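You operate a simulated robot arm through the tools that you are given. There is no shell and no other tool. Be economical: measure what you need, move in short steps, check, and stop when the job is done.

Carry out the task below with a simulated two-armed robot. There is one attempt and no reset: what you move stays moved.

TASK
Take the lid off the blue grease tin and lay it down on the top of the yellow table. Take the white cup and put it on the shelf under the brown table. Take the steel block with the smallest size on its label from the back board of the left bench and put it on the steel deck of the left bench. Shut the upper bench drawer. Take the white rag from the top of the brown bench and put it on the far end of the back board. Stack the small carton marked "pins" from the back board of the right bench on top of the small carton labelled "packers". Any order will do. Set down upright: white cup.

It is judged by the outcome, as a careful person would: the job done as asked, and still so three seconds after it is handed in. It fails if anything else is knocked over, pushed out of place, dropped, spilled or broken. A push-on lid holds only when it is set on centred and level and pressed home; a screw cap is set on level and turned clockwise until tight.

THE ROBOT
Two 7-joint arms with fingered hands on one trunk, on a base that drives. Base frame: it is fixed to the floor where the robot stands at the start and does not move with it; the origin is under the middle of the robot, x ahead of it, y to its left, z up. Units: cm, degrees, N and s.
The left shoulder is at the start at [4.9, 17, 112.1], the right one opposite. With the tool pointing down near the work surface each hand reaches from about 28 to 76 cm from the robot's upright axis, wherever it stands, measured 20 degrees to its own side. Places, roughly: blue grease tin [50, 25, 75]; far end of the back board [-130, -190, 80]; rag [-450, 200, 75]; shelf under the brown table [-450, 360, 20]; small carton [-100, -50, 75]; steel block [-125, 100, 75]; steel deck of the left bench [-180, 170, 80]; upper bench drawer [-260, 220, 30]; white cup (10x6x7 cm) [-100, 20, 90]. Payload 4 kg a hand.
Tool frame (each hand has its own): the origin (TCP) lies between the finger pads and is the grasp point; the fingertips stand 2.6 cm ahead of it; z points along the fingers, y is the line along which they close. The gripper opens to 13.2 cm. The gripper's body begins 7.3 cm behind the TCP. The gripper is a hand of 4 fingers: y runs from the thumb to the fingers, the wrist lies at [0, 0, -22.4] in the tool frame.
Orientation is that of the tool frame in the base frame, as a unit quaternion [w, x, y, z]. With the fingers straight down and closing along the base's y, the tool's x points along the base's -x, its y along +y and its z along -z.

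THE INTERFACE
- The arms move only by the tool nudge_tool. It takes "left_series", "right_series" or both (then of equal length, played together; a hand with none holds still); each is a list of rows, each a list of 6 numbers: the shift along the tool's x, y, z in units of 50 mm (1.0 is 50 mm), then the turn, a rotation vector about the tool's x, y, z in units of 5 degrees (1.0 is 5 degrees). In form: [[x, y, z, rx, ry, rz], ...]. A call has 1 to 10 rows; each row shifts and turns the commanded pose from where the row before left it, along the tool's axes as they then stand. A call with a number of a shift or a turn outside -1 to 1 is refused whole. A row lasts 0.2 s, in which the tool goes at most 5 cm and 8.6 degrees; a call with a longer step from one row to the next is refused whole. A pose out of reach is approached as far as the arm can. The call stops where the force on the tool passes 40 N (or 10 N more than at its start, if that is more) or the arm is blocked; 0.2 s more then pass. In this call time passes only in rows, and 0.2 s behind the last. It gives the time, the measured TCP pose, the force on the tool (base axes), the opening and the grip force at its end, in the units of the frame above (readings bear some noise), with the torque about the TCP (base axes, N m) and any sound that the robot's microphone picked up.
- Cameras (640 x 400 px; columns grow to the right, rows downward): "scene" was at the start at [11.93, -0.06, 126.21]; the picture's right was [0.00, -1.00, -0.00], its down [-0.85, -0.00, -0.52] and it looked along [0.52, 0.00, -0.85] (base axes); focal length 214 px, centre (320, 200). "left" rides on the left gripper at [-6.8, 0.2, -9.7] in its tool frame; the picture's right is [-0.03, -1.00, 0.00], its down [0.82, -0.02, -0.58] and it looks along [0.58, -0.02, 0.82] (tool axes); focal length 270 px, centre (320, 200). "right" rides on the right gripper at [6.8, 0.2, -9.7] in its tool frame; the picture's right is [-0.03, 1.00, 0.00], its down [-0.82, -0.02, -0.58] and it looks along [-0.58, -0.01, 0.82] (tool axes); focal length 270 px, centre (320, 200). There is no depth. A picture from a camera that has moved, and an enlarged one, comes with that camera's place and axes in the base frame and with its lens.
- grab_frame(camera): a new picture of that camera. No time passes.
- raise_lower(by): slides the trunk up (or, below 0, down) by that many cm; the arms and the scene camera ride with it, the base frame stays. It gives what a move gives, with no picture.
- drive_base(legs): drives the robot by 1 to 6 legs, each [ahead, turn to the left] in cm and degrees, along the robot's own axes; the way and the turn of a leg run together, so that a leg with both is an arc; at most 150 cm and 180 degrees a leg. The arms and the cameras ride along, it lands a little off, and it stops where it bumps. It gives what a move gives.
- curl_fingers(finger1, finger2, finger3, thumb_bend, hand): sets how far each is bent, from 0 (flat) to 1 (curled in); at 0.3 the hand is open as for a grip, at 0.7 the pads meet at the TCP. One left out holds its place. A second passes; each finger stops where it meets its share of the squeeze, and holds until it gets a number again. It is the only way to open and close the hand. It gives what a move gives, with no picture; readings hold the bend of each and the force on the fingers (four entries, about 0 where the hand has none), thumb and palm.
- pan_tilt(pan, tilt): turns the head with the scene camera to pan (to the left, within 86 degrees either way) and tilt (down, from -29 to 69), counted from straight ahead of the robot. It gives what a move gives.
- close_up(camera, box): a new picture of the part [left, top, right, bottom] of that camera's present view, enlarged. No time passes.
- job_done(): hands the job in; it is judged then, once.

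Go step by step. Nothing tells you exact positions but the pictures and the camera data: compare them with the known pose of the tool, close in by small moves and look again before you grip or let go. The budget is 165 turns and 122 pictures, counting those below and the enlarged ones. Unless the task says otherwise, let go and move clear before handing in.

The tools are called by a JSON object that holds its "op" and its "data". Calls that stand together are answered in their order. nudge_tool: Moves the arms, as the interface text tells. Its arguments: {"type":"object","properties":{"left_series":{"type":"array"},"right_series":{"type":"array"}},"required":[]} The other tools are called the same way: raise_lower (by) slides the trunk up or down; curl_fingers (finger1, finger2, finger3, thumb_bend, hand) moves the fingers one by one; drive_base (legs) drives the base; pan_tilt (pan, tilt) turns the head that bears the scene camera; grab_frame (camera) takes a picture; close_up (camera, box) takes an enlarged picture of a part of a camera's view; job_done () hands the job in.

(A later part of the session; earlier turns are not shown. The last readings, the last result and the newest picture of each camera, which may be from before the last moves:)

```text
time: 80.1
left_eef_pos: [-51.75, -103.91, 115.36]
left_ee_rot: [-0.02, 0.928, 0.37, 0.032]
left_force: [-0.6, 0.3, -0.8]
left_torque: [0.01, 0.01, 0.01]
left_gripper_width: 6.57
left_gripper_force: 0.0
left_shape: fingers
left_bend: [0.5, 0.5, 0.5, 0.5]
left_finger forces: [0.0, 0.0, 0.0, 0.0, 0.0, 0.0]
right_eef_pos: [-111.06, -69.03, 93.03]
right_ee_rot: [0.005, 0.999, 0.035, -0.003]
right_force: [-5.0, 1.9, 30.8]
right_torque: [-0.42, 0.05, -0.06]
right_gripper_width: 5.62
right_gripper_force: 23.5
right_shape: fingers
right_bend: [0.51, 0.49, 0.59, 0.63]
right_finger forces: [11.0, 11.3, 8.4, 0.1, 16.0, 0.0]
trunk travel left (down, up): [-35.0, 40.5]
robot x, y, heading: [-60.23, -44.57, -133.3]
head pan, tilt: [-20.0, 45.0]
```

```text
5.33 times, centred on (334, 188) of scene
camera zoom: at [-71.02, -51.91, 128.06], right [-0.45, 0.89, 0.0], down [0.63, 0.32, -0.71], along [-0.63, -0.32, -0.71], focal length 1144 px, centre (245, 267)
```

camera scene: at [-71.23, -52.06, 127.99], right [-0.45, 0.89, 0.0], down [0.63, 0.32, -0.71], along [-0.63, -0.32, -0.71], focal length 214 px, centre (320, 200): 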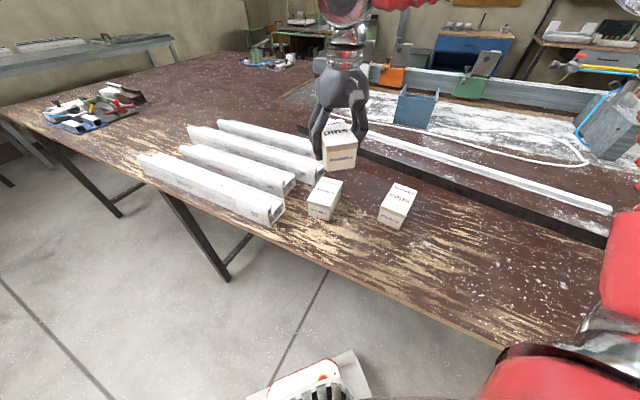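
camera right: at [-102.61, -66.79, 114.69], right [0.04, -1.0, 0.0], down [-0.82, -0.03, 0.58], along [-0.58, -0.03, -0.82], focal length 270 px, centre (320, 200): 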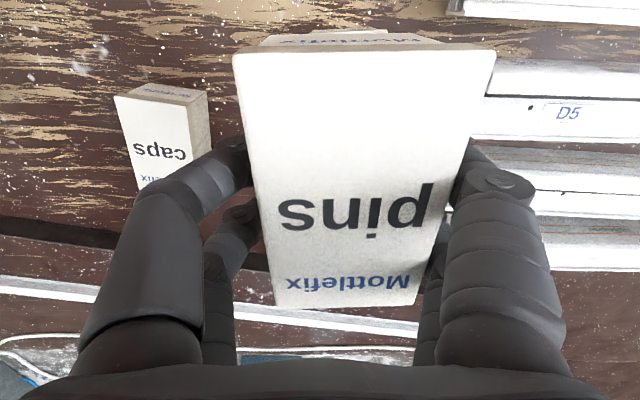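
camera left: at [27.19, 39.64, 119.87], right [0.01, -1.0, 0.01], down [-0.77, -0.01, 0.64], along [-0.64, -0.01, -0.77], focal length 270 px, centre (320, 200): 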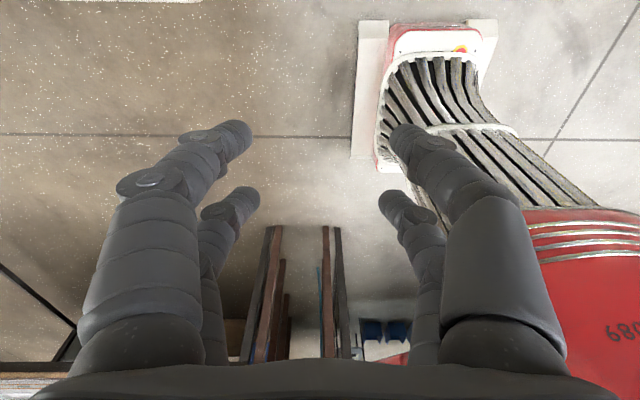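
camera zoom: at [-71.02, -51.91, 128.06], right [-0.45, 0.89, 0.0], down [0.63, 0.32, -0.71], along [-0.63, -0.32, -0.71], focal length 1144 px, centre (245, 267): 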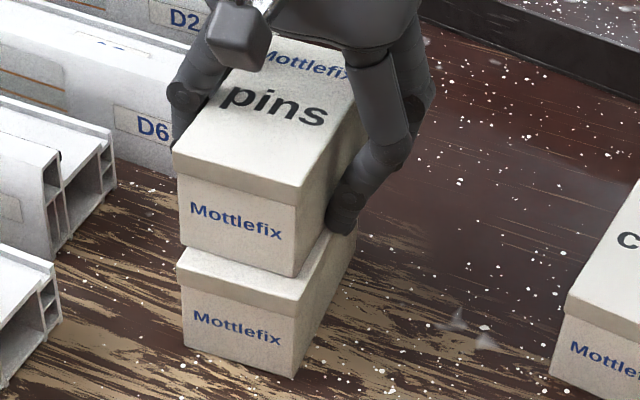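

It's in contact. I'll relieve the pressure, then open just slightly because the profiles are close on the left, and check.

{"op": "nudge_tool", "data": {"right_series": [[0, 0, -0.06, 0, 0, 0]]}}

{"op": "curl_fingers", "data": {"hand": "right", "finger1": 0.43, "finger2": 0.43, "finger3": 0.43, "thumb_bend": 0.5}}

{"op": "close_up", "data": {"camera": "scene", "box": [270, 125, 398, 225]}}

```text
time: 80.5
left_eef_pos: [-51.88, -103.81, 115.23]
left_ee_rot: [-0.02, 0.928, 0.37, 0.033]
left_force: [-0.1, 0.0, 0.2]
left_torque: [-0.01, 0.02, 0.0]
left_gripper_width: 6.56
left_gripper_force: 0.1
left_shape: fingers
left_bend: [0.5, 0.5, 0.5, 0.5]
left_finger forces: [0.0, 0.0, 0.1, 0.0, 0.1, 0.0]
right_eef_pos: [-111.05, -69.03, 93.05]
right_ee_rot: [0.003, 0.999, 0.036, -0.002]
right_force: [-6.0, -0.8, 24.9]
right_torque: [-0.53, 0.12, -0.12]
right_gripper_width: 5.63
right_gripper_force: 22.2
right_shape: fingers
right_bend: [0.51, 0.49, 0.59, 0.64]
right_finger forces: [11.5, 11.5, 7.5, 0.0, 14.5, 0.0]
trunk travel left (down, up): [-35.0, 40.5]
robot x, y, heading: [-60.37, -44.64, -132.9]
head pan, tilt: [-20.0, 45.0]
```

```text
time: 81.5
left_eef_pos: [-51.95, -103.94, 115.13]
left_ee_rot: [-0.021, 0.929, 0.369, 0.033]
left_force: [-0.4, 0.1, 0.5]
left_torque: [0.0, 0.0, 0.02]
left_gripper_width: 6.59
left_gripper_force: 0.1
left_shape: fingers
left_bend: [0.5, 0.5, 0.5, 0.5]
left_finger forces: [0.0, 0.1, 0.1, 0.0, 0.1, 0.0]
right_eef_pos: [-111.19, -68.99, 92.94]
right_ee_rot: [0.002, 0.999, 0.036, 0.0]
right_force: [-0.2, -0.9, -0.4]
right_torque: [0.04, -0.01, -0.01]
right_gripper_width: 7.79
right_gripper_force: 0.1
right_shape: fingers
right_bend: [0.43, 0.43, 0.43, 0.5]
right_finger forces: [0.0, 0.0, 0.0, 0.0, 0.1, 0.0]
trunk travel left (down, up): [-35.0, 40.5]
robot x, y, heading: [-60.06, -44.26, -132.9]
head pan, tilt: [-20.0, 45.0]
```

```text
4.00 times, centred on (334, 175) of scene
camera zoom: at [-71.21, -52.07, 127.98], right [-0.45, 0.89, 0.0], down [0.63, 0.32, -0.71], along [-0.63, -0.32, -0.71], focal length 858 px, centre (264, 300)
```

zoom: 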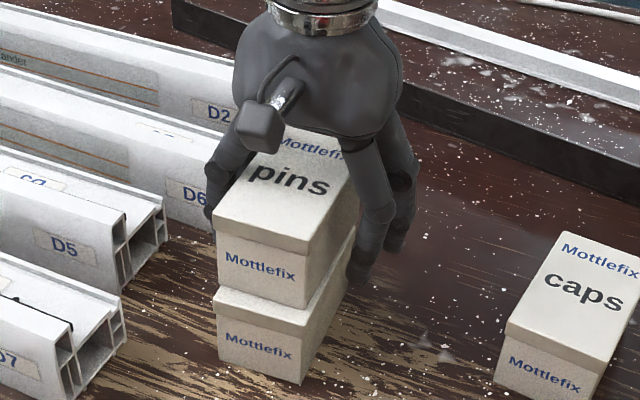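

Stacked neatly. I'll lift the hand straight up.

{"op": "nudge_tool", "data": {"right_series": [[0, 0.08, -0.1, 0, 0, 0], [0, 0.0, -0.4, 0, 0, 0], [0, 0, -0.6, 0, 0, 0], [0, 0, -0.8, 0, 0, 0], [0, 0, -0.9, 0, 0, 0], [0, 0, -0.9, 0, 0, 0]]}}

{"op": "grab_frame", "data": {"camera": "scene"}}

```text
time: 82.9
left_eef_pos: [-51.94, -103.93, 115.24]
left_ee_rot: [-0.019, 0.929, 0.369, 0.032]
left_force: [-0.5, 0.2, 0.1]
left_torque: [0.01, 0.02, -0.03]
left_gripper_width: 6.57
left_gripper_force: 0.0
left_shape: fingers
left_bend: [0.5, 0.5, 0.5, 0.5]
left_finger forces: [0.0, 0.0, 0.0, 0.0, 0.0, 0.0]
right_eef_pos: [-111.14, -69.34, 111.84]
right_ee_rot: [0.002, 0.999, 0.036, 0.0]
right_force: [-0.1, 0.7, 1.0]
right_torque: [-0.01, 0.01, -0.03]
right_gripper_width: 7.77
right_gripper_force: 0.1
right_shape: fingers
right_bend: [0.43, 0.43, 0.43, 0.5]
right_finger forces: [0.0, 0.0, 0.0, 0.0, 0.1, 0.0]
trunk travel left (down, up): [-35.0, 40.5]
robot x, y, heading: [-60.11, -44.95, -133.1]
head pan, tilt: [-20.0, 45.0]
```

```text
71 pictures are left
camera scene: at [-71.17, -52.04, 127.99], right [-0.45, 0.89, 0.0], down [0.63, 0.32, -0.71], along [-0.63, -0.32, -0.71], focal length 214 px, centre (320, 200)
```

scene: 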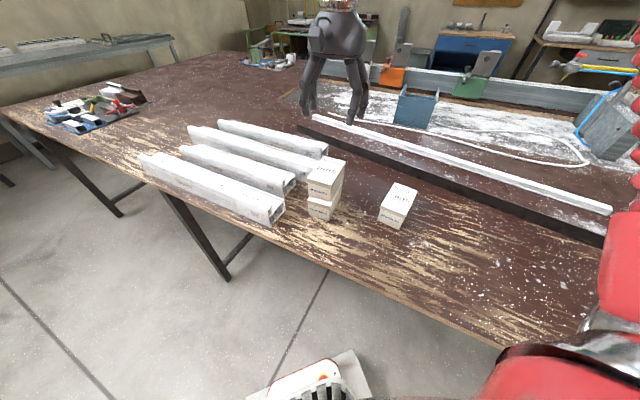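

The pins are stacked on the packers. Next is the white cup at about [-101, 15.3, 88], whose handle points toward about (+0.45, -0.9). I'll turn right so the right hand can approach along the handle's direction.

{"op": "drive_base", "data": {"legs": [[0, -42]]}}

{"op": "drive_base", "data": {"legs": [[0, -42]]}}

{"op": "pan_tilt", "data": {"pan": -20, "tilt": 45}}

{"op": "grab_frame", "data": {"camera": "scene"}}

```text
time: 85.3
left_eef_pos: [-94.47, -94.31, 115.26]
left_ee_rot: [-0.007, 0.999, 0.01, 0.038]
left_force: [0.6, -0.2, -0.7]
left_torque: [0.05, -0.05, 0.02]
left_gripper_width: 6.6
left_gripper_force: 0.1
left_shape: fingers
left_bend: [0.5, 0.5, 0.5, 0.5]
left_finger forces: [0.0, 0.0, 0.1, 0.0, 0.0, 0.1]
right_eef_pos: [-114.93, -28.75, 111.64]
right_ee_rot: [0.001, 0.945, -0.326, -0.001]
right_force: [0.1, 0.1, 0.4]
right_torque: [-0.05, 0.05, 0.03]
right_gripper_width: 7.74
right_gripper_force: 0.1
right_shape: fingers
right_bend: [0.43, 0.43, 0.43, 0.5]
right_finger forces: [0.0, 0.0, 0.0, 0.0, 0.0, 0.0]
trunk travel left (down, up): [-35.0, 40.5]
robot x, y, heading: [-60.2, -48.96, -175.1]
head pan, tilt: [-20.0, 45.0]
```

```text
time: 87.6
left_eef_pos: [-115.63, -61.25, 115.22]
left_ee_rot: [0.007, 0.941, -0.337, 0.039]
left_force: [-0.9, -0.2, 0.4]
left_torque: [0.03, 0.0, 0.0]
left_gripper_width: 6.55
left_gripper_force: 0.0
left_shape: fingers
left_bend: [0.5, 0.5, 0.5, 0.5]
left_finger forces: [0.0, 0.0, 0.0, 0.1, 0.0, 0.1]
right_eef_pos: [-88.93, 1.8, 111.78]
right_ee_rot: [0.001, 0.773, -0.634, 0.0]
right_force: [-0.4, 0.9, 0.0]
right_torque: [0.0, 0.0, 0.0]
right_gripper_width: 7.77
right_gripper_force: 0.0
right_shape: fingers
right_bend: [0.43, 0.43, 0.43, 0.5]
right_finger forces: [0.0, 0.0, 0.0, 0.0, 0.0, 0.0]
trunk travel left (down, up): [-35.0, 40.5]
robot x, y, heading: [-62.6, -52.19, 144.5]
head pan, tilt: [-20.0, 45.0]
```

```text
time: 88.2
left_eef_pos: [-115.49, -61.11, 115.47]
left_ee_rot: [0.009, 0.941, -0.336, 0.038]
left_force: [-0.7, -0.2, 0.3]
left_torque: [-0.02, 0.02, -0.04]
left_gripper_width: 6.57
left_gripper_force: 0.2
left_shape: fingers
left_bend: [0.5, 0.5, 0.5, 0.5]
left_finger forces: [0.0, 0.0, 0.1, 0.0, 0.0, 0.1]
right_eef_pos: [-88.72, 2.05, 111.71]
right_ee_rot: [0.002, 0.773, -0.635, -0.001]
right_force: [-0.2, 0.2, -0.5]
right_torque: [-0.02, 0.08, -0.02]
right_gripper_width: 7.78
right_gripper_force: 0.1
right_shape: fingers
right_bend: [0.43, 0.43, 0.43, 0.5]
right_finger forces: [0.1, 0.0, 0.1, 0.1, 0.1, 0.0]
trunk travel left (down, up): [-35.0, 40.5]
robot x, y, heading: [-62.73, -51.93, 144.7]
head pan, tilt: [-20.0, 45.0]
```

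```text
70 pictures are left
camera scene: at [-71.12, -41.97, 127.98], right [0.82, 0.57, 0.0], down [0.4, -0.58, -0.71], along [-0.4, 0.58, -0.71], focal length 214 px, centre (320, 200)
```

scene: 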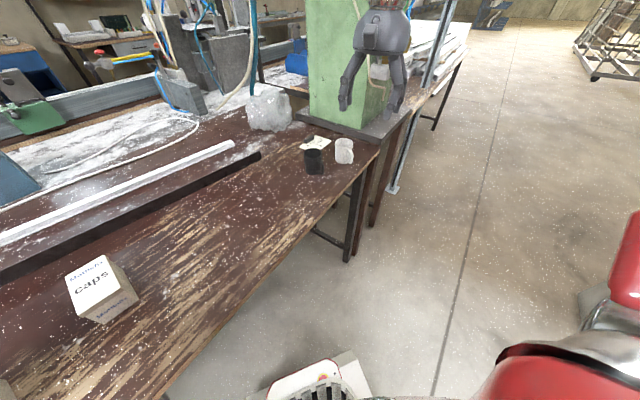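

The cup is confirmed at [-101, 16] but is 78 cm away. I'll reposition to about [-63, -32], heading 150.

{"op": "drive_base", "data": {"legs": [[0, -54]]}}

{"op": "drive_base", "data": {"legs": [[20, 0]]}}

{"op": "drive_base", "data": {"legs": [[0, 58]]}}

{"op": "close_up", "data": {"camera": "scene", "box": [260, 110, 420, 210]}}

```text
time: 91.0
left_eef_pos: [-100.86, -13.72, 115.44]
left_ee_rot: [-0.024, -0.679, 0.733, -0.031]
left_force: [0.0, -0.3, 1.3]
left_torque: [0.0, -0.03, -0.02]
left_gripper_width: 6.58
left_gripper_force: 0.0
left_shape: fingers
left_bend: [0.5, 0.5, 0.5, 0.5]
left_finger forces: [0.0, 0.0, 0.0, 0.1, 0.0, 0.1]
right_eef_pos: [-33.54, 0.53, 111.87]
right_ee_rot: [0.0, -0.392, 0.92, 0.002]
right_force: [-0.2, -0.8, -0.4]
right_torque: [-0.01, -0.01, 0.01]
right_gripper_width: 7.77
right_gripper_force: 0.0
right_shape: fingers
right_bend: [0.43, 0.43, 0.43, 0.5]
right_finger forces: [0.0, 0.0, 0.0, 0.1, 0.1, 0.0]
trunk travel left (down, up): [-35.0, 40.5]
robot x, y, heading: [-67.88, -51.74, 89.9]
head pan, tilt: [-20.0, 45.0]
```

```text
time: 92.6
left_eef_pos: [-101.23, 6.34, 115.19]
left_ee_rot: [-0.025, -0.681, 0.731, -0.032]
left_force: [0.3, 0.0, 0.6]
left_torque: [-0.04, -0.03, -0.02]
left_gripper_width: 6.59
left_gripper_force: 0.0
left_shape: fingers
left_bend: [0.5, 0.5, 0.5, 0.5]
left_finger forces: [0.0, 0.0, 0.0, 0.1, 0.1, 0.1]
right_eef_pos: [-34.08, 20.82, 111.86]
right_ee_rot: [0.0, -0.395, 0.919, 0.001]
right_force: [0.2, 0.0, -0.5]
right_torque: [-0.03, -0.03, 0.01]
right_gripper_width: 7.81
right_gripper_force: 0.0
right_shape: fingers
right_bend: [0.43, 0.43, 0.43, 0.5]
right_finger forces: [0.0, 0.0, 0.0, 0.0, 0.0, 0.1]
trunk travel left (down, up): [-35.0, 40.5]
robot x, y, heading: [-68.0, -31.85, 90.4]
head pan, tilt: [-20.0, 45.0]
```

```text
time: 95.5
left_eef_pos: [-117.95, -39.15, 115.39]
left_ee_rot: [0.007, 0.948, -0.316, 0.038]
left_force: [0.2, 0.0, -0.6]
left_torque: [0.03, 0.01, -0.03]
left_gripper_width: 6.61
left_gripper_force: 0.0
left_shape: fingers
left_bend: [0.5, 0.5, 0.5, 0.5]
left_finger forces: [0.0, 0.0, 0.1, 0.0, 0.1, 0.0]
right_eef_pos: [-93.81, 25.25, 111.87]
right_ee_rot: [0.002, 0.787, -0.616, 0.0]
right_force: [-0.3, -0.2, 0.5]
right_torque: [-0.01, 0.0, -0.03]
right_gripper_width: 7.79
right_gripper_force: 0.0
right_shape: fingers
right_bend: [0.43, 0.43, 0.43, 0.5]
right_finger forces: [0.1, 0.1, 0.0, 0.0, 0.0, 0.0]
trunk travel left (down, up): [-35.0, 40.5]
robot x, y, heading: [-65.29, -26.82, 147.6]
head pan, tilt: [-20.0, 45.0]
```

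```text
4.00 times, centred on (340, 160) of scene
camera zoom: at [-74.57, -18.03, 127.98], right [0.79, 0.61, 0.0], down [0.43, -0.56, -0.71], along [-0.43, 0.56, -0.71], focal length 858 px, centre (240, 360)
```

zoom: 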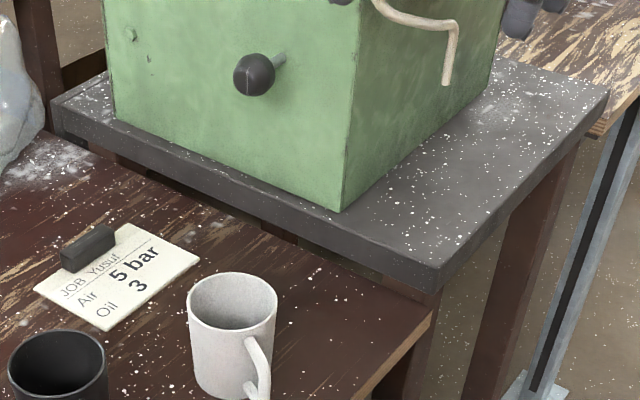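

The cup's handle points roughly back at the robot. I'll open the right hand, yaw it to face bearing 155°, then tilt it 45° forward.

{"op": "curl_fingers", "data": {"hand": "right", "finger1": 0.3, "finger2": 0.3, "finger3": 0.3, "thumb_bend": 0.3}}

{"op": "nudge_tool", "data": {"right_series": [[0, 0, 0, 0, 0, -1], [0, 0, 0, 0, 0, -1], [0, 0, 0, 0, 0, -1], [0, 0, 0, 0, 0, -1], [0, 0, 0, 0, 0, -1], [0, 0, 0, 0, 0, -1], [0, 0, 0, 0, 0, -1], [0, 0, 0, 0, 0, -1], [0, 0, 0, 0, 0, -1], [0, 0, 0, 0, 0, -1]]}}

{"op": "nudge_tool", "data": {"right_series": [[0, 0, 0, 0, -0.9, 0], [0, 0, 0, 0, -0.9, 0], [0, 0, 0, 0, -0.9, 0], [0, 0, 0, 0, -0.9, 0], [0, 0, 0, 0, -0.9, 0], [0, 0, 0, 0, -0.9, 0], [0, 0, 0, 0, -0.9, 0], [0, 0, 0, 0, -0.9, 0], [0, 0, 0, 0, -0.9, 0], [0, 0, 0, 0, -0.9, 0]]}}

{"op": "grab_frame", "data": {"camera": "scene"}}

```text
time: 96.5
left_eef_pos: [-117.94, -39.28, 115.38]
left_ee_rot: [0.005, 0.948, -0.315, 0.038]
left_force: [-0.1, 0.0, 0.0]
left_torque: [0.03, 0.03, 0.01]
left_gripper_width: 6.6
left_gripper_force: 0.0
left_shape: fingers
left_bend: [0.5, 0.5, 0.5, 0.5]
left_finger forces: [0.0, 0.0, 0.1, 0.0, 0.0, 0.0]
right_eef_pos: [-94.08, 25.05, 112.0]
right_ee_rot: [0.0, 0.788, -0.616, -0.001]
right_force: [-0.8, -0.7, -0.4]
right_torque: [0.03, -0.01, -0.01]
right_gripper_width: 13.24
right_gripper_force: 0.0
right_shape: fingers
right_bend: [0.3, 0.3, 0.3, 0.3]
right_finger forces: [0.0, 0.1, 0.0, 0.1, 0.0, 0.0]
trunk travel left (down, up): [-35.0, 40.5]
robot x, y, heading: [-65.47, -27.35, 147.7]
head pan, tilt: [-20.0, 45.0]
```

```text
time: 98.7
left_eef_pos: [-117.85, -39.19, 115.39]
left_ee_rot: [0.006, 0.948, -0.315, 0.038]
left_force: [-0.6, -0.6, 0.1]
left_torque: [0.0, 0.03, 0.0]
left_gripper_width: 6.61
left_gripper_force: 0.1
left_shape: fingers
left_bend: [0.5, 0.5, 0.5, 0.5]
left_finger forces: [0.1, 0.0, 0.1, 0.0, 0.0, 0.1]
right_eef_pos: [-93.81, 25.11, 112.08]
right_ee_rot: [0.0, 0.975, -0.224, -0.001]
right_force: [0.9, -0.6, -0.5]
right_torque: [-0.01, -0.02, 0.02]
right_gripper_width: 13.23
right_gripper_force: 0.0
right_shape: fingers
right_bend: [0.3, 0.3, 0.3, 0.3]
right_finger forces: [0.0, 0.1, 0.1, 0.1, 0.0, 0.0]
trunk travel left (down, up): [-35.0, 40.5]
robot x, y, heading: [-65.12, -27.17, 148.1]
head pan, tilt: [-20.0, 45.0]
```

```text
time: 100.9
left_eef_pos: [-117.86, -39.17, 115.42]
left_ee_rot: [0.007, 0.948, -0.315, 0.039]
left_force: [0.2, 0.3, 1.1]
left_torque: [0.0, 0.0, -0.01]
left_gripper_width: 6.62
left_gripper_force: 0.0
left_shape: fingers
left_bend: [0.5, 0.5, 0.5, 0.5]
left_finger forces: [0.0, 0.0, 0.0, 0.1, 0.0, 0.0]
right_eef_pos: [-93.86, 25.11, 112.01]
right_ee_rot: [-0.086, 0.899, -0.209, -0.375]
right_force: [0.3, 0.2, -0.1]
right_torque: [-0.02, -0.03, -0.01]
right_gripper_width: 13.23
right_gripper_force: 0.1
right_shape: fingers
right_bend: [0.3, 0.3, 0.3, 0.3]
right_finger forces: [0.0, 0.0, 0.0, 0.1, 0.1, 0.1]
trunk travel left (down, up): [-35.0, 40.5]
robot x, y, heading: [-65.13, -27.04, 147.6]
head pan, tilt: [-20.0, 45.0]
```

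```text
68 pictures are left
camera scene: at [-74.49, -18.1, 127.99], right [0.79, 0.61, 0.0], down [0.43, -0.56, -0.71], along [-0.43, 0.56, -0.71], focal length 214 px, centre (320, 200)
```

scene: 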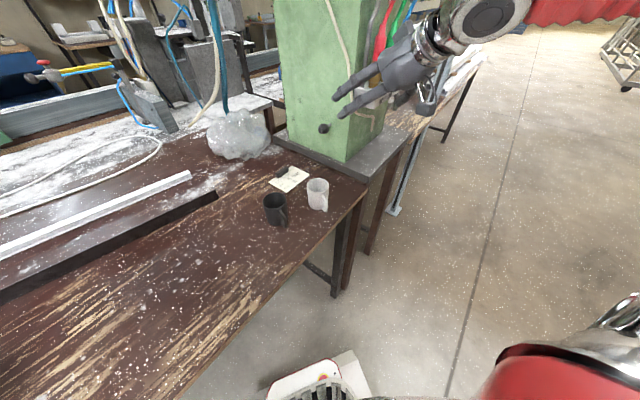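

The tilt is right. I'll move to about 10 cm above the cup and check.

{"op": "nudge_tool", "data": {"right_series": [[0.347, 0.573, 0.504, 0, 0, 0], [0.347, 0.573, 0.504, 0, 0, 0], [0.347, 0.573, 0.504, 0, 0, 0], [0.347, 0.573, 0.504, 0, 0, 0]]}}

{"op": "close_up", "data": {"camera": "scene", "box": [240, 130, 400, 230]}}

{"op": "grab_frame", "data": {"camera": "right"}}

```text
time: 101.9
left_eef_pos: [-117.92, -39.21, 115.5]
left_ee_rot: [0.007, 0.948, -0.315, 0.039]
left_force: [-0.3, -0.4, -0.4]
left_torque: [0.02, -0.01, 0.01]
left_gripper_width: 6.58
left_gripper_force: 0.1
left_shape: fingers
left_bend: [0.5, 0.5, 0.5, 0.5]
left_finger forces: [0.0, 0.0, 0.1, 0.0, 0.0, 0.0]
right_eef_pos: [-101.07, 15.71, 99.77]
right_ee_rot: [-0.086, 0.899, -0.209, -0.375]
right_force: [0.3, 0.9, -1.1]
right_torque: [0.01, 0.02, 0.02]
right_gripper_width: 13.26
right_gripper_force: 0.0
right_shape: fingers
right_bend: [0.3, 0.3, 0.3, 0.3]
right_finger forces: [0.0, 0.0, 0.0, 0.1, 0.0, 0.1]
trunk travel left (down, up): [-35.0, 40.5]
robot x, y, heading: [-65.47, -27.15, 147.8]
head pan, tilt: [-20.0, 45.0]
```

```text
4.00 times, centred on (320, 180) of scene
camera zoom: at [-74.62, -18.05, 127.97], right [0.79, 0.61, 0.0], down [0.43, -0.56, -0.71], along [-0.43, 0.56, -0.71], focal length 858 px, centre (320, 280)
```

zoom: 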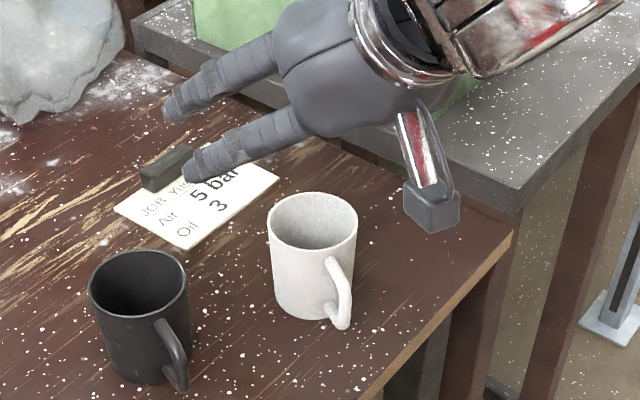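

```text
66 pictures are left
camera right: at [-90.73, 10.4, 101.87], right [-0.46, -0.89, 0.02], down [-0.14, 0.09, 0.99], along [-0.88, 0.45, -0.17], focal length 270 px, centre (320, 200)
```

right: 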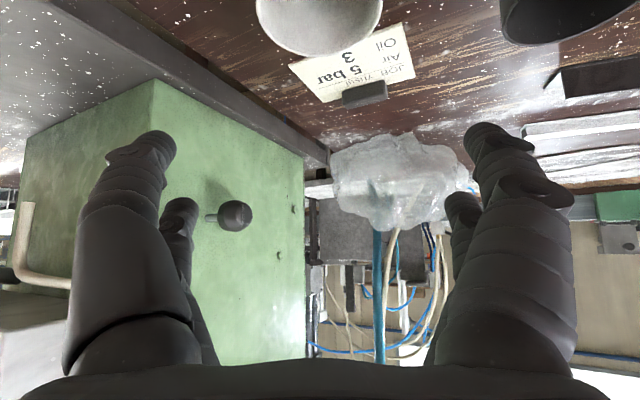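

The hand is lined up, with the handle toward the palm. The black cup is close on the finger side, so I'll narrow the hand before descending.

{"op": "curl_fingers", "data": {"hand": "right", "finger1": 0.41, "finger2": 0.41, "finger3": 0.41, "thumb_bend": 0.41}}

{"op": "nudge_tool", "data": {"right_series": [[0.3, 0, 0.3, 0, 0, 0], [0.3, 0, 0.3, 0, 0, 0], [0.3, 0, 0.3, 0, 0, 0]]}}

{"op": "close_up", "data": {"camera": "scene", "box": [240, 130, 400, 230]}}

{"op": "grab_frame", "data": {"camera": "right"}}

```text
time: 102.9
left_eef_pos: [-117.82, -39.29, 115.5]
left_ee_rot: [0.006, 0.948, -0.316, 0.038]
left_force: [1.3, -0.4, -0.1]
left_torque: [-0.01, 0.02, 0.01]
left_gripper_width: 6.6
left_gripper_force: 0.1
left_shape: fingers
left_bend: [0.5, 0.5, 0.5, 0.5]
left_finger forces: [0.0, 0.0, 0.0, 0.0, 0.0, 0.0]
right_eef_pos: [-101.15, 15.78, 99.96]
right_ee_rot: [-0.086, 0.899, -0.209, -0.375]
right_force: [0.5, 0.6, 0.3]
right_torque: [0.01, 0.0, -0.04]
right_gripper_width: 9.68
right_gripper_force: 0.1
right_shape: fingers
right_bend: [0.41, 0.41, 0.41, 0.41]
right_finger forces: [0.0, 0.1, 0.0, 0.0, 0.1, 0.0]
trunk travel left (down, up): [-35.0, 40.5]
robot x, y, heading: [-64.98, -27.46, 147.6]
head pan, tilt: [-20.0, 45.0]
```

```text
time: 103.7
left_eef_pos: [-117.87, -39.21, 115.46]
left_ee_rot: [0.006, 0.948, -0.315, 0.038]
left_force: [0.1, -0.5, 0.4]
left_torque: [-0.01, 0.01, 0.0]
left_gripper_width: 6.61
left_gripper_force: 0.0
left_shape: fingers
left_bend: [0.5, 0.5, 0.5, 0.5]
left_finger forces: [0.0, 0.0, 0.0, 0.0, 0.0, 0.0]
right_eef_pos: [-101.19, 15.87, 93.54]
right_ee_rot: [-0.085, 0.899, -0.209, -0.375]
right_force: [-0.4, 0.2, 0.3]
right_torque: [-0.02, 0.0, -0.02]
right_gripper_width: 9.71
right_gripper_force: 0.1
right_shape: fingers
right_bend: [0.41, 0.41, 0.41, 0.41]
right_finger forces: [0.1, 0.0, 0.0, 0.1, 0.1, 0.0]
trunk travel left (down, up): [-35.0, 40.5]
robot x, y, heading: [-65.44, -26.8, 147.7]
head pan, tilt: [-20.0, 45.0]
```

```text
4.00 times, centred on (320, 180) of scene
camera zoom: at [-74.56, -18.05, 127.98], right [0.79, 0.61, 0.0], down [0.43, -0.56, -0.71], along [-0.43, 0.56, -0.71], focal length 858 px, centre (320, 280)
```

zoom: 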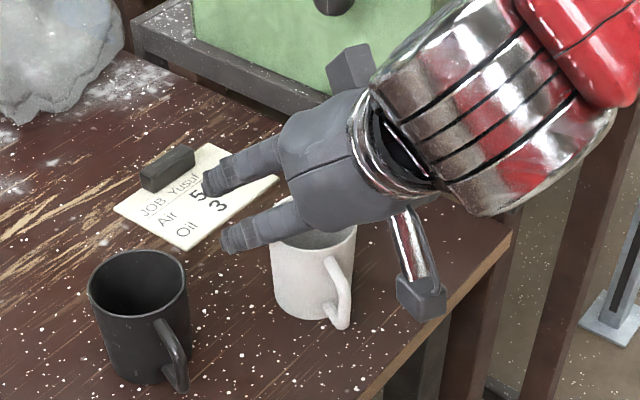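

```text
64 pictures are left
camera right: at [-90.69, 10.51, 95.66], right [-0.46, -0.89, 0.02], down [-0.14, 0.09, 0.99], along [-0.88, 0.45, -0.17], focal length 270 px, centre (320, 200)
```

right: 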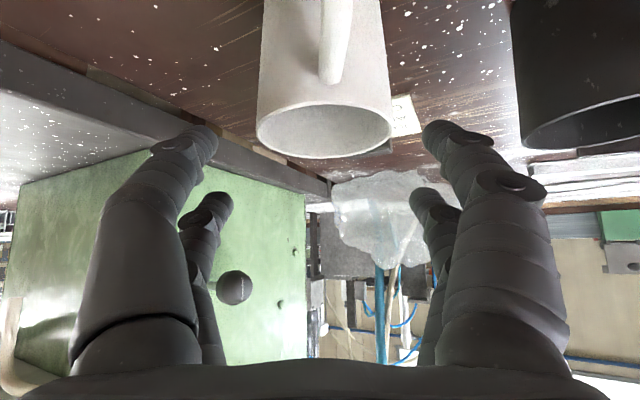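

The cup is centred with the handle facing the palm. I'll descend the last 5 cm and check.

{"op": "nudge_tool", "data": {"right_series": [[0.25, 0.0, 0.25, 0, 0, 0], [0.25, 0.0, 0.25, 0, 0, 0], [0.18, 0, 0.18, 0, 0, 0]]}}

{"op": "grab_frame", "data": {"camera": "right"}}

```text
time: 104.5
left_eef_pos: [-117.85, -39.17, 115.34]
left_ee_rot: [0.007, 0.948, -0.315, 0.039]
left_force: [0.3, -0.1, 0.5]
left_torque: [0.0, -0.02, 0.01]
left_gripper_width: 6.59
left_gripper_force: 0.2
left_shape: fingers
left_bend: [0.5, 0.5, 0.5, 0.5]
left_finger forces: [0.1, 0.1, 0.1, 0.0, 0.1, 0.0]
right_eef_pos: [-101.08, 15.82, 88.77]
right_ee_rot: [-0.086, 0.899, -0.209, -0.375]
right_force: [0.6, -0.4, 0.0]
right_torque: [0.0, -0.03, -0.01]
right_gripper_width: 9.71
right_gripper_force: 0.1
right_shape: fingers
right_bend: [0.41, 0.41, 0.41, 0.41]
right_finger forces: [0.1, 0.0, 0.0, 0.1, 0.0, 0.0]
trunk travel left (down, up): [-35.0, 40.5]
robot x, y, heading: [-65.43, -27.05, 147.5]
head pan, tilt: [-20.0, 45.0]
```

```text
63 pictures are left
camera right: at [-90.66, 10.52, 90.85], right [-0.46, -0.89, 0.02], down [-0.14, 0.09, 0.99], along [-0.88, 0.45, -0.17], focal length 270 px, centre (320, 200)
```

right: 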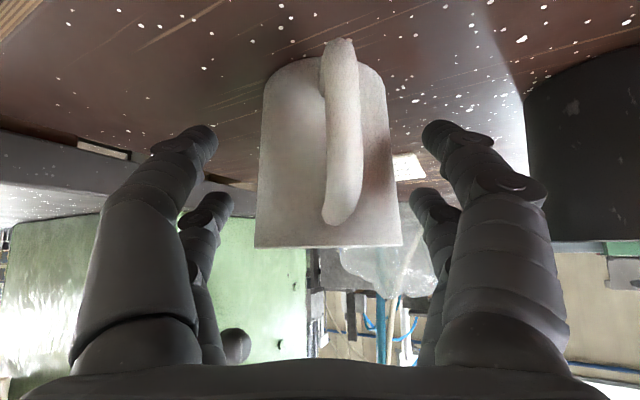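

It's well placed. I'll close moderately on the cup.

{"op": "curl_fingers", "data": {"hand": "right", "finger1": 0.58, "finger2": 0.58, "finger3": 0.58, "thumb_bend": 0.58}}

{"op": "nudge_tool", "data": {"right_series": [[-0.1, 0, -0.1, 0, 0, 0], [-0.2, 0, -0.2, 0, 0, 0]]}}

{"op": "grab_frame", "data": {"camera": "right"}}

```text
time: 105.5
left_eef_pos: [-117.93, -39.13, 115.45]
left_ee_rot: [0.007, 0.948, -0.315, 0.039]
left_force: [0.6, -0.2, -0.1]
left_torque: [0.0, 0.0, -0.02]
left_gripper_width: 6.59
left_gripper_force: 0.0
left_shape: fingers
left_bend: [0.5, 0.5, 0.5, 0.5]
left_finger forces: [0.1, 0.1, 0.0, 0.0, 0.0, 0.1]
right_eef_pos: [-101.12, 15.89, 88.93]
right_ee_rot: [-0.086, 0.899, -0.209, -0.374]
right_force: [0.1, -0.6, 0.3]
right_torque: [0.02, 0.0, -0.03]
right_gripper_width: 4.87
right_gripper_force: 1.4
right_shape: fingers
right_bend: [0.55, 0.57, 0.57, 0.56]
right_finger forces: [1.5, 0.1, 0.0, 0.0, 1.6, 0.0]
trunk travel left (down, up): [-35.0, 40.5]
robot x, y, heading: [-65.18, -26.98, 147.6]
head pan, tilt: [-20.0, 45.0]
```

```text
time: 106.1
left_eef_pos: [-117.87, -39.18, 115.41]
left_ee_rot: [0.006, 0.948, -0.315, 0.039]
left_force: [0.6, -0.1, 0.1]
left_torque: [0.01, 0.02, -0.01]
left_gripper_width: 6.58
left_gripper_force: 0.1
left_shape: fingers
left_bend: [0.5, 0.5, 0.5, 0.5]
left_finger forces: [0.0, 0.2, 0.1, 0.1, 0.1, 0.0]
right_eef_pos: [-101.01, 15.85, 90.97]
right_ee_rot: [-0.086, 0.899, -0.209, -0.375]
right_force: [-0.8, 0.7, 0.1]
right_torque: [-0.01, 0.01, 0.04]
right_gripper_width: 4.7
right_gripper_force: 1.2
right_shape: fingers
right_bend: [0.55, 0.57, 0.57, 0.56]
right_finger forces: [1.0, 0.1, 0.1, 0.0, 0.9, 0.1]
trunk travel left (down, up): [-35.0, 40.5]
robot x, y, heading: [-65.11, -27.35, 147.6]
head pan, tilt: [-20.0, 45.0]
```

```text
62 pictures are left
camera right: at [-90.52, 10.62, 93.0], right [-0.46, -0.89, 0.02], down [-0.14, 0.09, 0.99], along [-0.88, 0.45, -0.17], focal length 270 px, centre (320, 200)
```

right: 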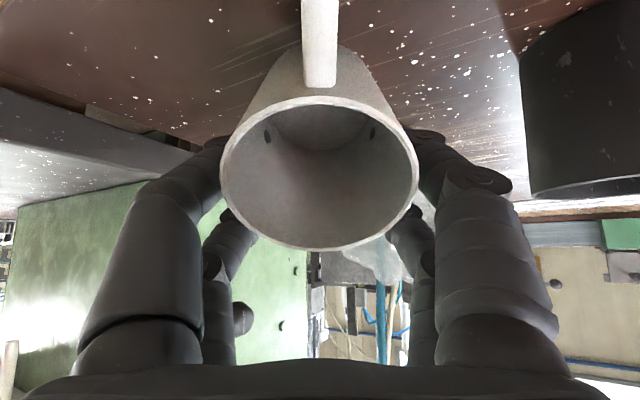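

The grip is too light and the cup is pivoting on one pair of fingers. I'll set it back down to right it, then grip firmer.

{"op": "nudge_tool", "data": {"right_series": [[0.15, 0, 0.15, 0, 0, 0], [0.16, 0, 0.16, 0, 0, 0]]}}

{"op": "grab_frame", "data": {"camera": "right"}}

```text
time: 106.7
left_eef_pos: [-117.96, -39.13, 115.48]
left_ee_rot: [0.006, 0.948, -0.315, 0.038]
left_force: [0.4, 0.0, 0.5]
left_torque: [-0.01, -0.06, 0.01]
left_gripper_width: 6.59
left_gripper_force: 0.1
left_shape: fingers
left_bend: [0.5, 0.5, 0.5, 0.5]
left_finger forces: [0.1, 0.0, 0.1, 0.0, 0.1, 0.0]
right_eef_pos: [-100.98, 15.89, 88.65]
right_ee_rot: [-0.086, 0.899, -0.209, -0.375]
right_force: [0.0, 0.8, 0.9]
right_torque: [0.0, -0.01, -0.01]
right_gripper_width: 4.62
right_gripper_force: 0.9
right_shape: fingers
right_bend: [0.56, 0.57, 0.57, 0.56]
right_finger forces: [0.8, 0.0, 0.0, 0.1, 1.1, 0.1]
trunk travel left (down, up): [-35.0, 40.5]
robot x, y, heading: [-65.23, -27.27, 147.5]
head pan, tilt: [-20.0, 45.0]
```

```text
61 pictures are left
camera right: at [-90.57, 10.55, 90.76], right [-0.46, -0.89, 0.02], down [-0.14, 0.09, 0.99], along [-0.88, 0.45, -0.17], focal length 270 px, centre (320, 200)
```

right: 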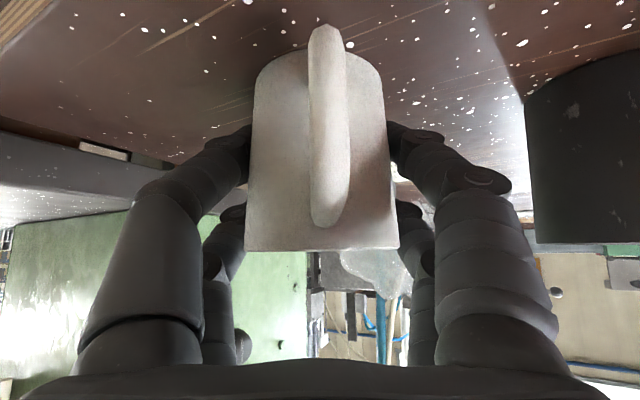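

It's upright again. I'll grip firmer.

{"op": "curl_fingers", "data": {"hand": "right", "finger1": 0.7, "finger2": 0.7, "finger3": 0.7, "thumb_bend": 0.7}}

{"op": "nudge_tool", "data": {"right_series": [[-0.1, 0, -0.1, 0, 0, 0], [-0.2, 0, -0.2, 0, 0, 0]]}}

{"op": "grab_frame", "data": {"camera": "right"}}

```text
time: 107.7
left_eef_pos: [-117.9, -39.22, 115.35]
left_ee_rot: [0.007, 0.948, -0.315, 0.039]
left_force: [0.2, -0.8, 0.2]
left_torque: [-0.01, -0.01, -0.01]
left_gripper_width: 6.59
left_gripper_force: 0.0
left_shape: fingers
left_bend: [0.5, 0.5, 0.5, 0.5]
left_finger forces: [0.1, 0.1, 0.0, 0.0, 0.0, 0.0]
right_eef_pos: [-100.92, 15.87, 88.72]
right_ee_rot: [-0.086, 0.9, -0.208, -0.374]
right_force: [0.5, 0.2, -1.3]
right_torque: [0.03, 0.01, 0.01]
right_gripper_width: 4.21
right_gripper_force: 14.2
right_shape: fingers
right_bend: [0.56, 0.67, 0.69, 0.63]
right_finger forces: [9.4, 4.6, 0.5, 0.0, 14.0, 0.0]
trunk travel left (down, up): [-35.0, 40.5]
robot x, y, heading: [-65.29, -27.34, 147.7]
head pan, tilt: [-20.0, 45.0]
```

```text
time: 108.3
left_eef_pos: [-117.82, -39.2, 115.38]
left_ee_rot: [0.006, 0.948, -0.315, 0.039]
left_force: [0.1, 0.4, 0.1]
left_torque: [0.0, -0.03, 0.02]
left_gripper_width: 6.59
left_gripper_force: 0.1
left_shape: fingers
left_bend: [0.5, 0.5, 0.5, 0.5]
left_finger forces: [0.0, 0.0, 0.0, 0.0, 0.0, 0.1]
right_eef_pos: [-100.93, 15.82, 90.97]
right_ee_rot: [-0.085, 0.9, -0.208, -0.374]
right_force: [0.6, 0.1, -0.7]
right_torque: [0.01, -0.01, 0.01]
right_gripper_width: 4.2
right_gripper_force: 14.3
right_shape: fingers
right_bend: [0.56, 0.67, 0.69, 0.63]
right_finger forces: [9.3, 4.4, 0.6, 0.0, 14.1, 0.0]
trunk travel left (down, up): [-35.0, 40.5]
robot x, y, heading: [-65.28, -27.08, 147.5]
head pan, tilt: [-20.0, 45.0]
```

```text
60 pictures are left
camera right: at [-90.48, 10.52, 92.94], right [-0.46, -0.89, 0.02], down [-0.14, 0.09, 0.99], along [-0.88, 0.45, -0.17], focal length 270 px, centre (320, 200)
```

right: 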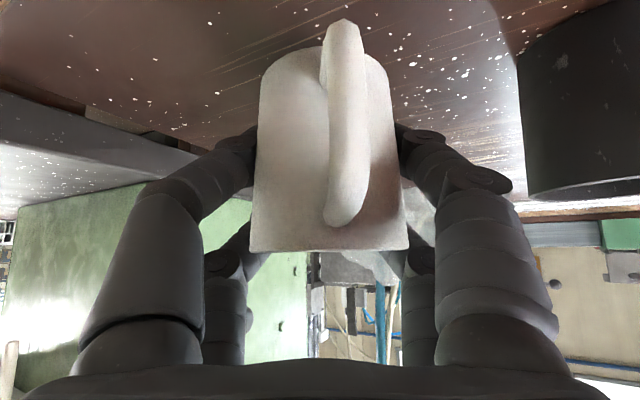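

The cup is held upright. The left bench's blocks sit behind a column, so I'll carry the cup along and look from a better viewpoint. First I raise it and turn to face +y.

{"op": "nudge_tool", "data": {"right_series": [[-0.3, 0, -0.3, 0, 0, 0], [-0.3, 0, -0.3, 0, 0, 0], [-0.3, 0, -0.3, 0, 0, 0], [-0.3, 0, -0.3, 0, 0, 0], [-0.3, 0, -0.3, 0, 0, 0], [-0.3, 0, -0.3, 0, 0, 0]]}}

{"op": "drive_base", "data": {"legs": [[0, -40]]}}

{"op": "drive_base", "data": {"legs": [[0, -27]]}}

{"op": "drive_base", "data": {"legs": [[80, 0]]}}

{"op": "pan_tilt", "data": {"pan": 65, "tilt": 25}}

{"op": "grab_frame", "data": {"camera": "scene"}}

```text
time: 109.7
left_eef_pos: [-117.77, -39.31, 115.47]
left_ee_rot: [0.006, 0.948, -0.316, 0.039]
left_force: [0.7, -0.4, -0.2]
left_torque: [-0.01, -0.01, -0.02]
left_gripper_width: 6.62
left_gripper_force: 0.0
left_shape: fingers
left_bend: [0.5, 0.5, 0.5, 0.5]
left_finger forces: [0.0, 0.1, 0.0, 0.0, 0.0, 0.0]
right_eef_pos: [-100.95, 15.81, 103.7]
right_ee_rot: [-0.086, 0.899, -0.208, -0.375]
right_force: [-0.3, -0.4, -0.2]
right_torque: [-0.01, 0.05, 0.02]
right_gripper_width: 4.19
right_gripper_force: 13.9
right_shape: fingers
right_bend: [0.56, 0.67, 0.69, 0.63]
right_finger forces: [9.2, 4.5, 0.6, 0.0, 13.9, 0.0]
trunk travel left (down, up): [-35.0, 40.5]
robot x, y, heading: [-65.08, -26.91, 147.7]
head pan, tilt: [-20.0, 45.0]
```

```text
time: 112.0
left_eef_pos: [-113.5, -2.57, 115.43]
left_ee_rot: [0.019, 0.786, -0.617, 0.035]
left_force: [0.1, 0.2, 0.1]
left_torque: [-0.02, 0.0, 0.0]
left_gripper_width: 6.61
left_gripper_force: 0.0
left_shape: fingers
left_bend: [0.5, 0.5, 0.5, 0.5]
left_finger forces: [0.1, 0.1, 0.1, 0.0, 0.0, 0.1]
right_eef_pos: [-65.38, 29.21, 103.45]
right_ee_rot: [-0.206, 0.777, -0.501, -0.322]
right_force: [0.3, 0.3, -0.5]
right_torque: [0.01, 0.03, 0.02]
right_gripper_width: 4.18
right_gripper_force: 14.1
right_shape: fingers
right_bend: [0.56, 0.67, 0.69, 0.64]
right_finger forces: [9.3, 4.3, 0.4, 0.0, 13.8, 0.0]
trunk travel left (down, up): [-35.0, 40.5]
robot x, y, heading: [-68.54, -28.15, 108.2]
head pan, tilt: [-20.0, 45.0]
```

```text
time: 113.8
left_eef_pos: [-96.74, 14.95, 115.45]
left_ee_rot: [-0.027, -0.617, 0.786, -0.029]
left_force: [0.0, 0.5, -0.9]
left_torque: [0.0, 0.0, -0.01]
left_gripper_width: 6.59
left_gripper_force: 0.1
left_shape: fingers
left_bend: [0.5, 0.5, 0.5, 0.5]
left_finger forces: [0.0, 0.1, 0.0, 0.0, 0.1, 0.0]
right_eef_pos: [-39.53, 20.95, 103.55]
right_ee_rot: [0.277, -0.635, 0.671, 0.264]
right_force: [0.4, -0.1, -0.8]
right_torque: [0.0, 0.01, 0.02]
right_gripper_width: 4.15
right_gripper_force: 13.8
right_shape: fingers
right_bend: [0.56, 0.68, 0.7, 0.64]
right_finger forces: [8.7, 4.6, 0.3, 0.0, 13.7, 0.1]
trunk travel left (down, up): [-35.0, 40.5]
robot x, y, heading: [-71.1, -28.02, 80.9]
head pan, tilt: [-20.0, 45.0]
```

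```text
time: 115.8
left_eef_pos: [-91.99, 35.6, 116.84]
left_ee_rot: [-0.021, -0.602, 0.798, -0.007]
left_force: [0.4, 0.5, 0.0]
left_torque: [-0.02, 0.01, 0.01]
left_gripper_width: 6.55
left_gripper_force: 0.1
left_shape: fingers
left_bend: [0.5, 0.5, 0.5, 0.5]
left_finger forces: [0.1, 0.0, 0.0, 0.1, 0.0, 0.1]
right_eef_pos: [-35.24, 42.43, 104.15]
right_ee_rot: [0.28, -0.632, 0.67, 0.27]
right_force: [-0.1, 0.7, -0.8]
right_torque: [-0.02, 0.0, -0.02]
right_gripper_width: 4.14
right_gripper_force: 13.9
right_shape: fingers
right_bend: [0.56, 0.68, 0.7, 0.64]
right_finger forces: [8.6, 4.6, 0.2, 0.1, 13.9, 0.0]
trunk travel left (down, up): [-35.0, 40.5]
robot x, y, heading: [-67.92, -5.18, 81.1]
head pan, tilt: [-20.0, 45.0]
stopped in leg 1: the robot was blocked; the commanded pose is now the measured one
```

```text
time: 117.4
left_eef_pos: [-91.92, 35.77, 116.93]
left_ee_rot: [-0.022, -0.603, 0.798, -0.007]
left_force: [-0.5, -0.1, 0.1]
left_torque: [0.0, 0.03, -0.01]
left_gripper_width: 6.54
left_gripper_force: 0.2
left_shape: fingers
left_bend: [0.5, 0.5, 0.5, 0.5]
left_finger forces: [0.0, 0.1, 0.1, 0.0, 0.0, 0.0]
right_eef_pos: [-35.31, 42.58, 104.09]
right_ee_rot: [0.279, -0.632, 0.67, 0.272]
right_force: [1.3, 0.0, -0.2]
right_torque: [0.0, 0.0, -0.02]
right_gripper_width: 4.15
right_gripper_force: 13.7
right_shape: fingers
right_bend: [0.56, 0.68, 0.7, 0.64]
right_finger forces: [8.6, 4.7, 0.2, 0.0, 14.0, 0.0]
trunk travel left (down, up): [-35.0, 40.5]
robot x, y, heading: [-67.72, -4.85, 81.0]
head pan, tilt: [65.0, 25.0]
```

```text
59 pictures are left
camera scene: at [-74.38, -0.12, 131.51], right [0.56, 0.83, 0.03], down [0.35, -0.2, -0.92], along [-0.75, 0.52, -0.4], focal length 214 px, centre (320, 200)
```

scene: 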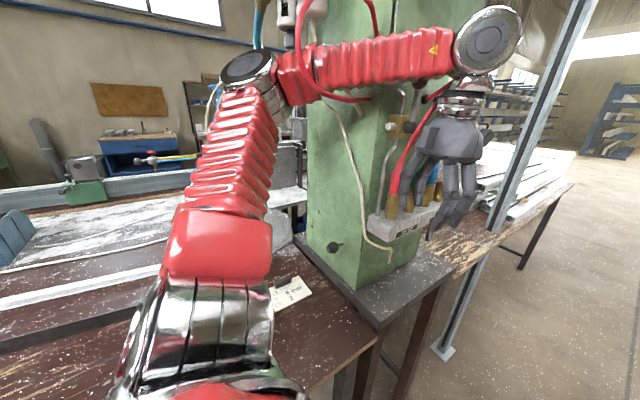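

The left arm ran against the pillar. I'll back straight off and check for damage.

{"op": "drive_base", "data": {"legs": [[-22, 0]]}}

{"op": "grab_frame", "data": {"camera": "scene"}}

```text
time: 119.0
left_eef_pos: [-95.97, 16.75, 115.46]
left_ee_rot: [-0.03, -0.606, 0.795, -0.023]
left_force: [-0.5, -0.3, 0.1]
left_torque: [0.04, 0.0, 0.03]
left_gripper_width: 6.54
left_gripper_force: 0.1
left_shape: fingers
left_bend: [0.5, 0.5, 0.5, 0.5]
left_finger forces: [0.1, 0.0, 0.0, 0.1, 0.1, 0.1]
right_eef_pos: [-38.94, 23.2, 103.0]
right_ee_rot: [0.274, -0.635, 0.673, 0.261]
right_force: [-1.0, -0.7, -1.1]
right_torque: [0.03, -0.02, 0.0]
right_gripper_width: 4.15
right_gripper_force: 14.1
right_shape: fingers
right_bend: [0.56, 0.68, 0.7, 0.64]
right_finger forces: [8.6, 4.7, 0.2, 0.0, 13.9, 0.0]
trunk travel left (down, up): [-35.0, 40.5]
robot x, y, heading: [-71.22, -26.55, 81.3]
head pan, tilt: [65.0, 25.0]
```

```text
58 pictures are left
camera scene: at [-77.96, -16.81, 131.07], right [0.56, 0.83, 0.0], down [0.35, -0.24, -0.91], along [-0.75, 0.51, -0.42], focal length 214 px, centre (320, 200)
```

scene: 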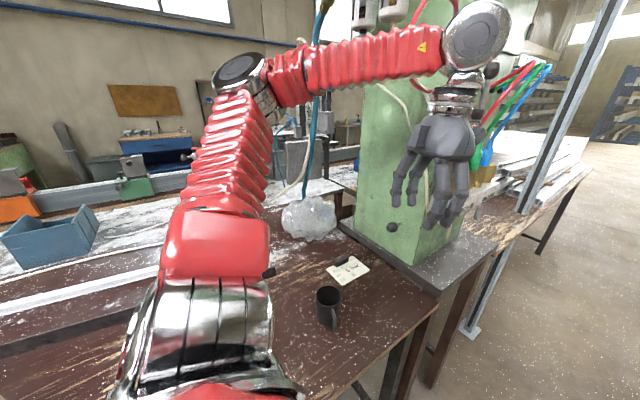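

No harm: the black cup, pillar and bag are all in place. I'll move out to the middle of the aisle before going along +y.

{"op": "drive_base", "data": {"legs": [[0, -40]]}}

{"op": "drive_base", "data": {"legs": [[48, 0]]}}

{"op": "drive_base", "data": {"legs": [[0, 50]]}}

{"op": "drive_base", "data": {"legs": [[75, 0]]}}

{"op": "grab_frame", "data": {"camera": "scene"}}

```text
time: 121.3
left_eef_pos: [-61.94, 22.67, 115.41]
left_ee_rot: [-0.037, -0.298, 0.954, -0.012]
left_force: [-0.2, 0.4, -0.2]
left_torque: [-0.01, 0.02, 0.0]
left_gripper_width: 6.56
left_gripper_force: 0.0
left_shape: fingers
left_bend: [0.5, 0.5, 0.5, 0.5]
left_finger forces: [0.1, 0.1, 0.0, 0.1, 0.1, 0.1]
right_eef_pos: [-14.18, -9.24, 102.97]
right_ee_rot: [0.345, -0.366, 0.851, 0.152]
right_force: [-0.3, 0.4, -1.3]
right_torque: [0.01, -0.01, 0.03]
right_gripper_width: 4.14
right_gripper_force: 13.1
right_shape: fingers
right_bend: [0.56, 0.68, 0.7, 0.64]
right_finger forces: [8.5, 4.3, 0.2, 0.0, 13.4, 0.1]
trunk travel left (down, up): [-35.0, 40.5]
robot x, y, heading: [-73.43, -24.01, 40.8]
head pan, tilt: [65.0, 25.0]
```

```text
time: 124.2
left_eef_pos: [-24.93, 54.33, 115.28]
left_ee_rot: [-0.038, -0.294, 0.955, -0.011]
left_force: [0.4, 0.0, -0.3]
left_torque: [0.01, -0.01, 0.02]
left_gripper_width: 6.55
left_gripper_force: 0.0
left_shape: fingers
left_bend: [0.5, 0.5, 0.5, 0.5]
left_finger forces: [0.0, 0.1, 0.0, 0.1, 0.0, 0.1]
right_eef_pos: [22.47, 22.14, 102.97]
right_ee_rot: [0.347, -0.363, 0.852, 0.15]
right_force: [0.0, 0.3, -0.4]
right_torque: [0.02, -0.05, 0.0]
right_gripper_width: 4.12
right_gripper_force: 13.5
right_shape: fingers
right_bend: [0.56, 0.68, 0.7, 0.64]
right_finger forces: [8.8, 4.6, 0.2, 0.0, 14.0, 0.0]
trunk travel left (down, up): [-35.0, 40.5]
robot x, y, heading: [-36.62, 8.12, 40.8]
head pan, tilt: [65.0, 25.0]
```

```text
time: 126.7
left_eef_pos: [-63.26, 48.67, 115.51]
left_ee_rot: [-0.028, -0.653, 0.757, -0.026]
left_force: [-0.3, -0.1, 0.0]
left_torque: [0.02, -0.06, 0.0]
left_gripper_width: 6.6
left_gripper_force: 0.0
left_shape: fingers
left_bend: [0.5, 0.5, 0.5, 0.5]
left_finger forces: [0.0, 0.0, 0.0, 0.1, 0.1, 0.0]
right_eef_pos: [-7.51, 61.79, 103.09]
right_ee_rot: [-0.257, 0.675, -0.634, -0.276]
right_force: [-0.4, 0.6, -0.5]
right_torque: [-0.02, -0.01, 0.02]
right_gripper_width: 4.08
right_gripper_force: 13.3
right_shape: fingers
right_bend: [0.56, 0.68, 0.7, 0.64]
right_finger forces: [9.0, 4.1, 0.2, 0.1, 13.7, 0.0]
trunk travel left (down, up): [-35.0, 40.5]
robot x, y, heading: [-31.94, 7.61, 89.8]
head pan, tilt: [65.0, 25.0]
stopped in leg 1: the robot was blocked; the commanded pose is now the measured one
```

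```text
time: 130.8
left_eef_pos: [-62.08, 123.97, 115.75]
left_ee_rot: [-0.03, -0.652, 0.757, -0.026]
left_force: [0.1, 0.0, 0.2]
left_torque: [-0.01, 0.01, -0.01]
left_gripper_width: 6.57
left_gripper_force: 0.0
left_shape: fingers
left_bend: [0.5, 0.5, 0.5, 0.5]
left_finger forces: [0.0, 0.0, 0.0, 0.0, 0.0, 0.0]
right_eef_pos: [-6.31, 136.78, 103.1]
right_ee_rot: [-0.258, 0.673, -0.636, -0.277]
right_force: [-0.3, 1.3, -0.1]
right_torque: [0.01, 0.0, -0.04]
right_gripper_width: 4.09
right_gripper_force: 13.3
right_shape: fingers
right_bend: [0.56, 0.68, 0.7, 0.64]
right_finger forces: [9.0, 4.0, 0.2, 0.0, 13.6, 0.0]
trunk travel left (down, up): [-35.0, 40.5]
robot x, y, heading: [-31.66, 83.13, 89.4]
head pan, tilt: [65.0, 25.0]
```

```text
57 pictures are left
camera scene: at [-39.71, 92.31, 131.04], right [0.43, 0.9, 0.0], down [0.38, -0.18, -0.91], along [-0.82, 0.39, -0.42], focal length 214 px, centre (320, 200)
```

scene: 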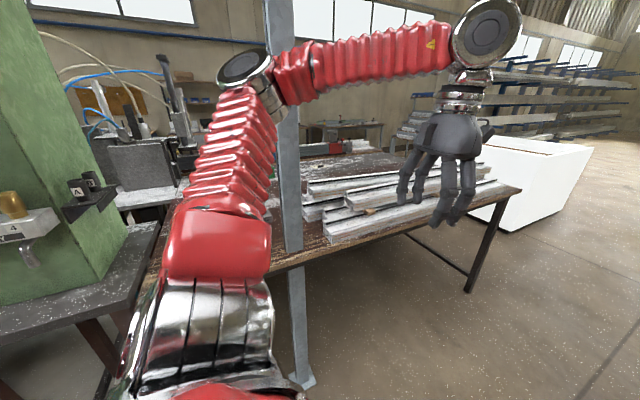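

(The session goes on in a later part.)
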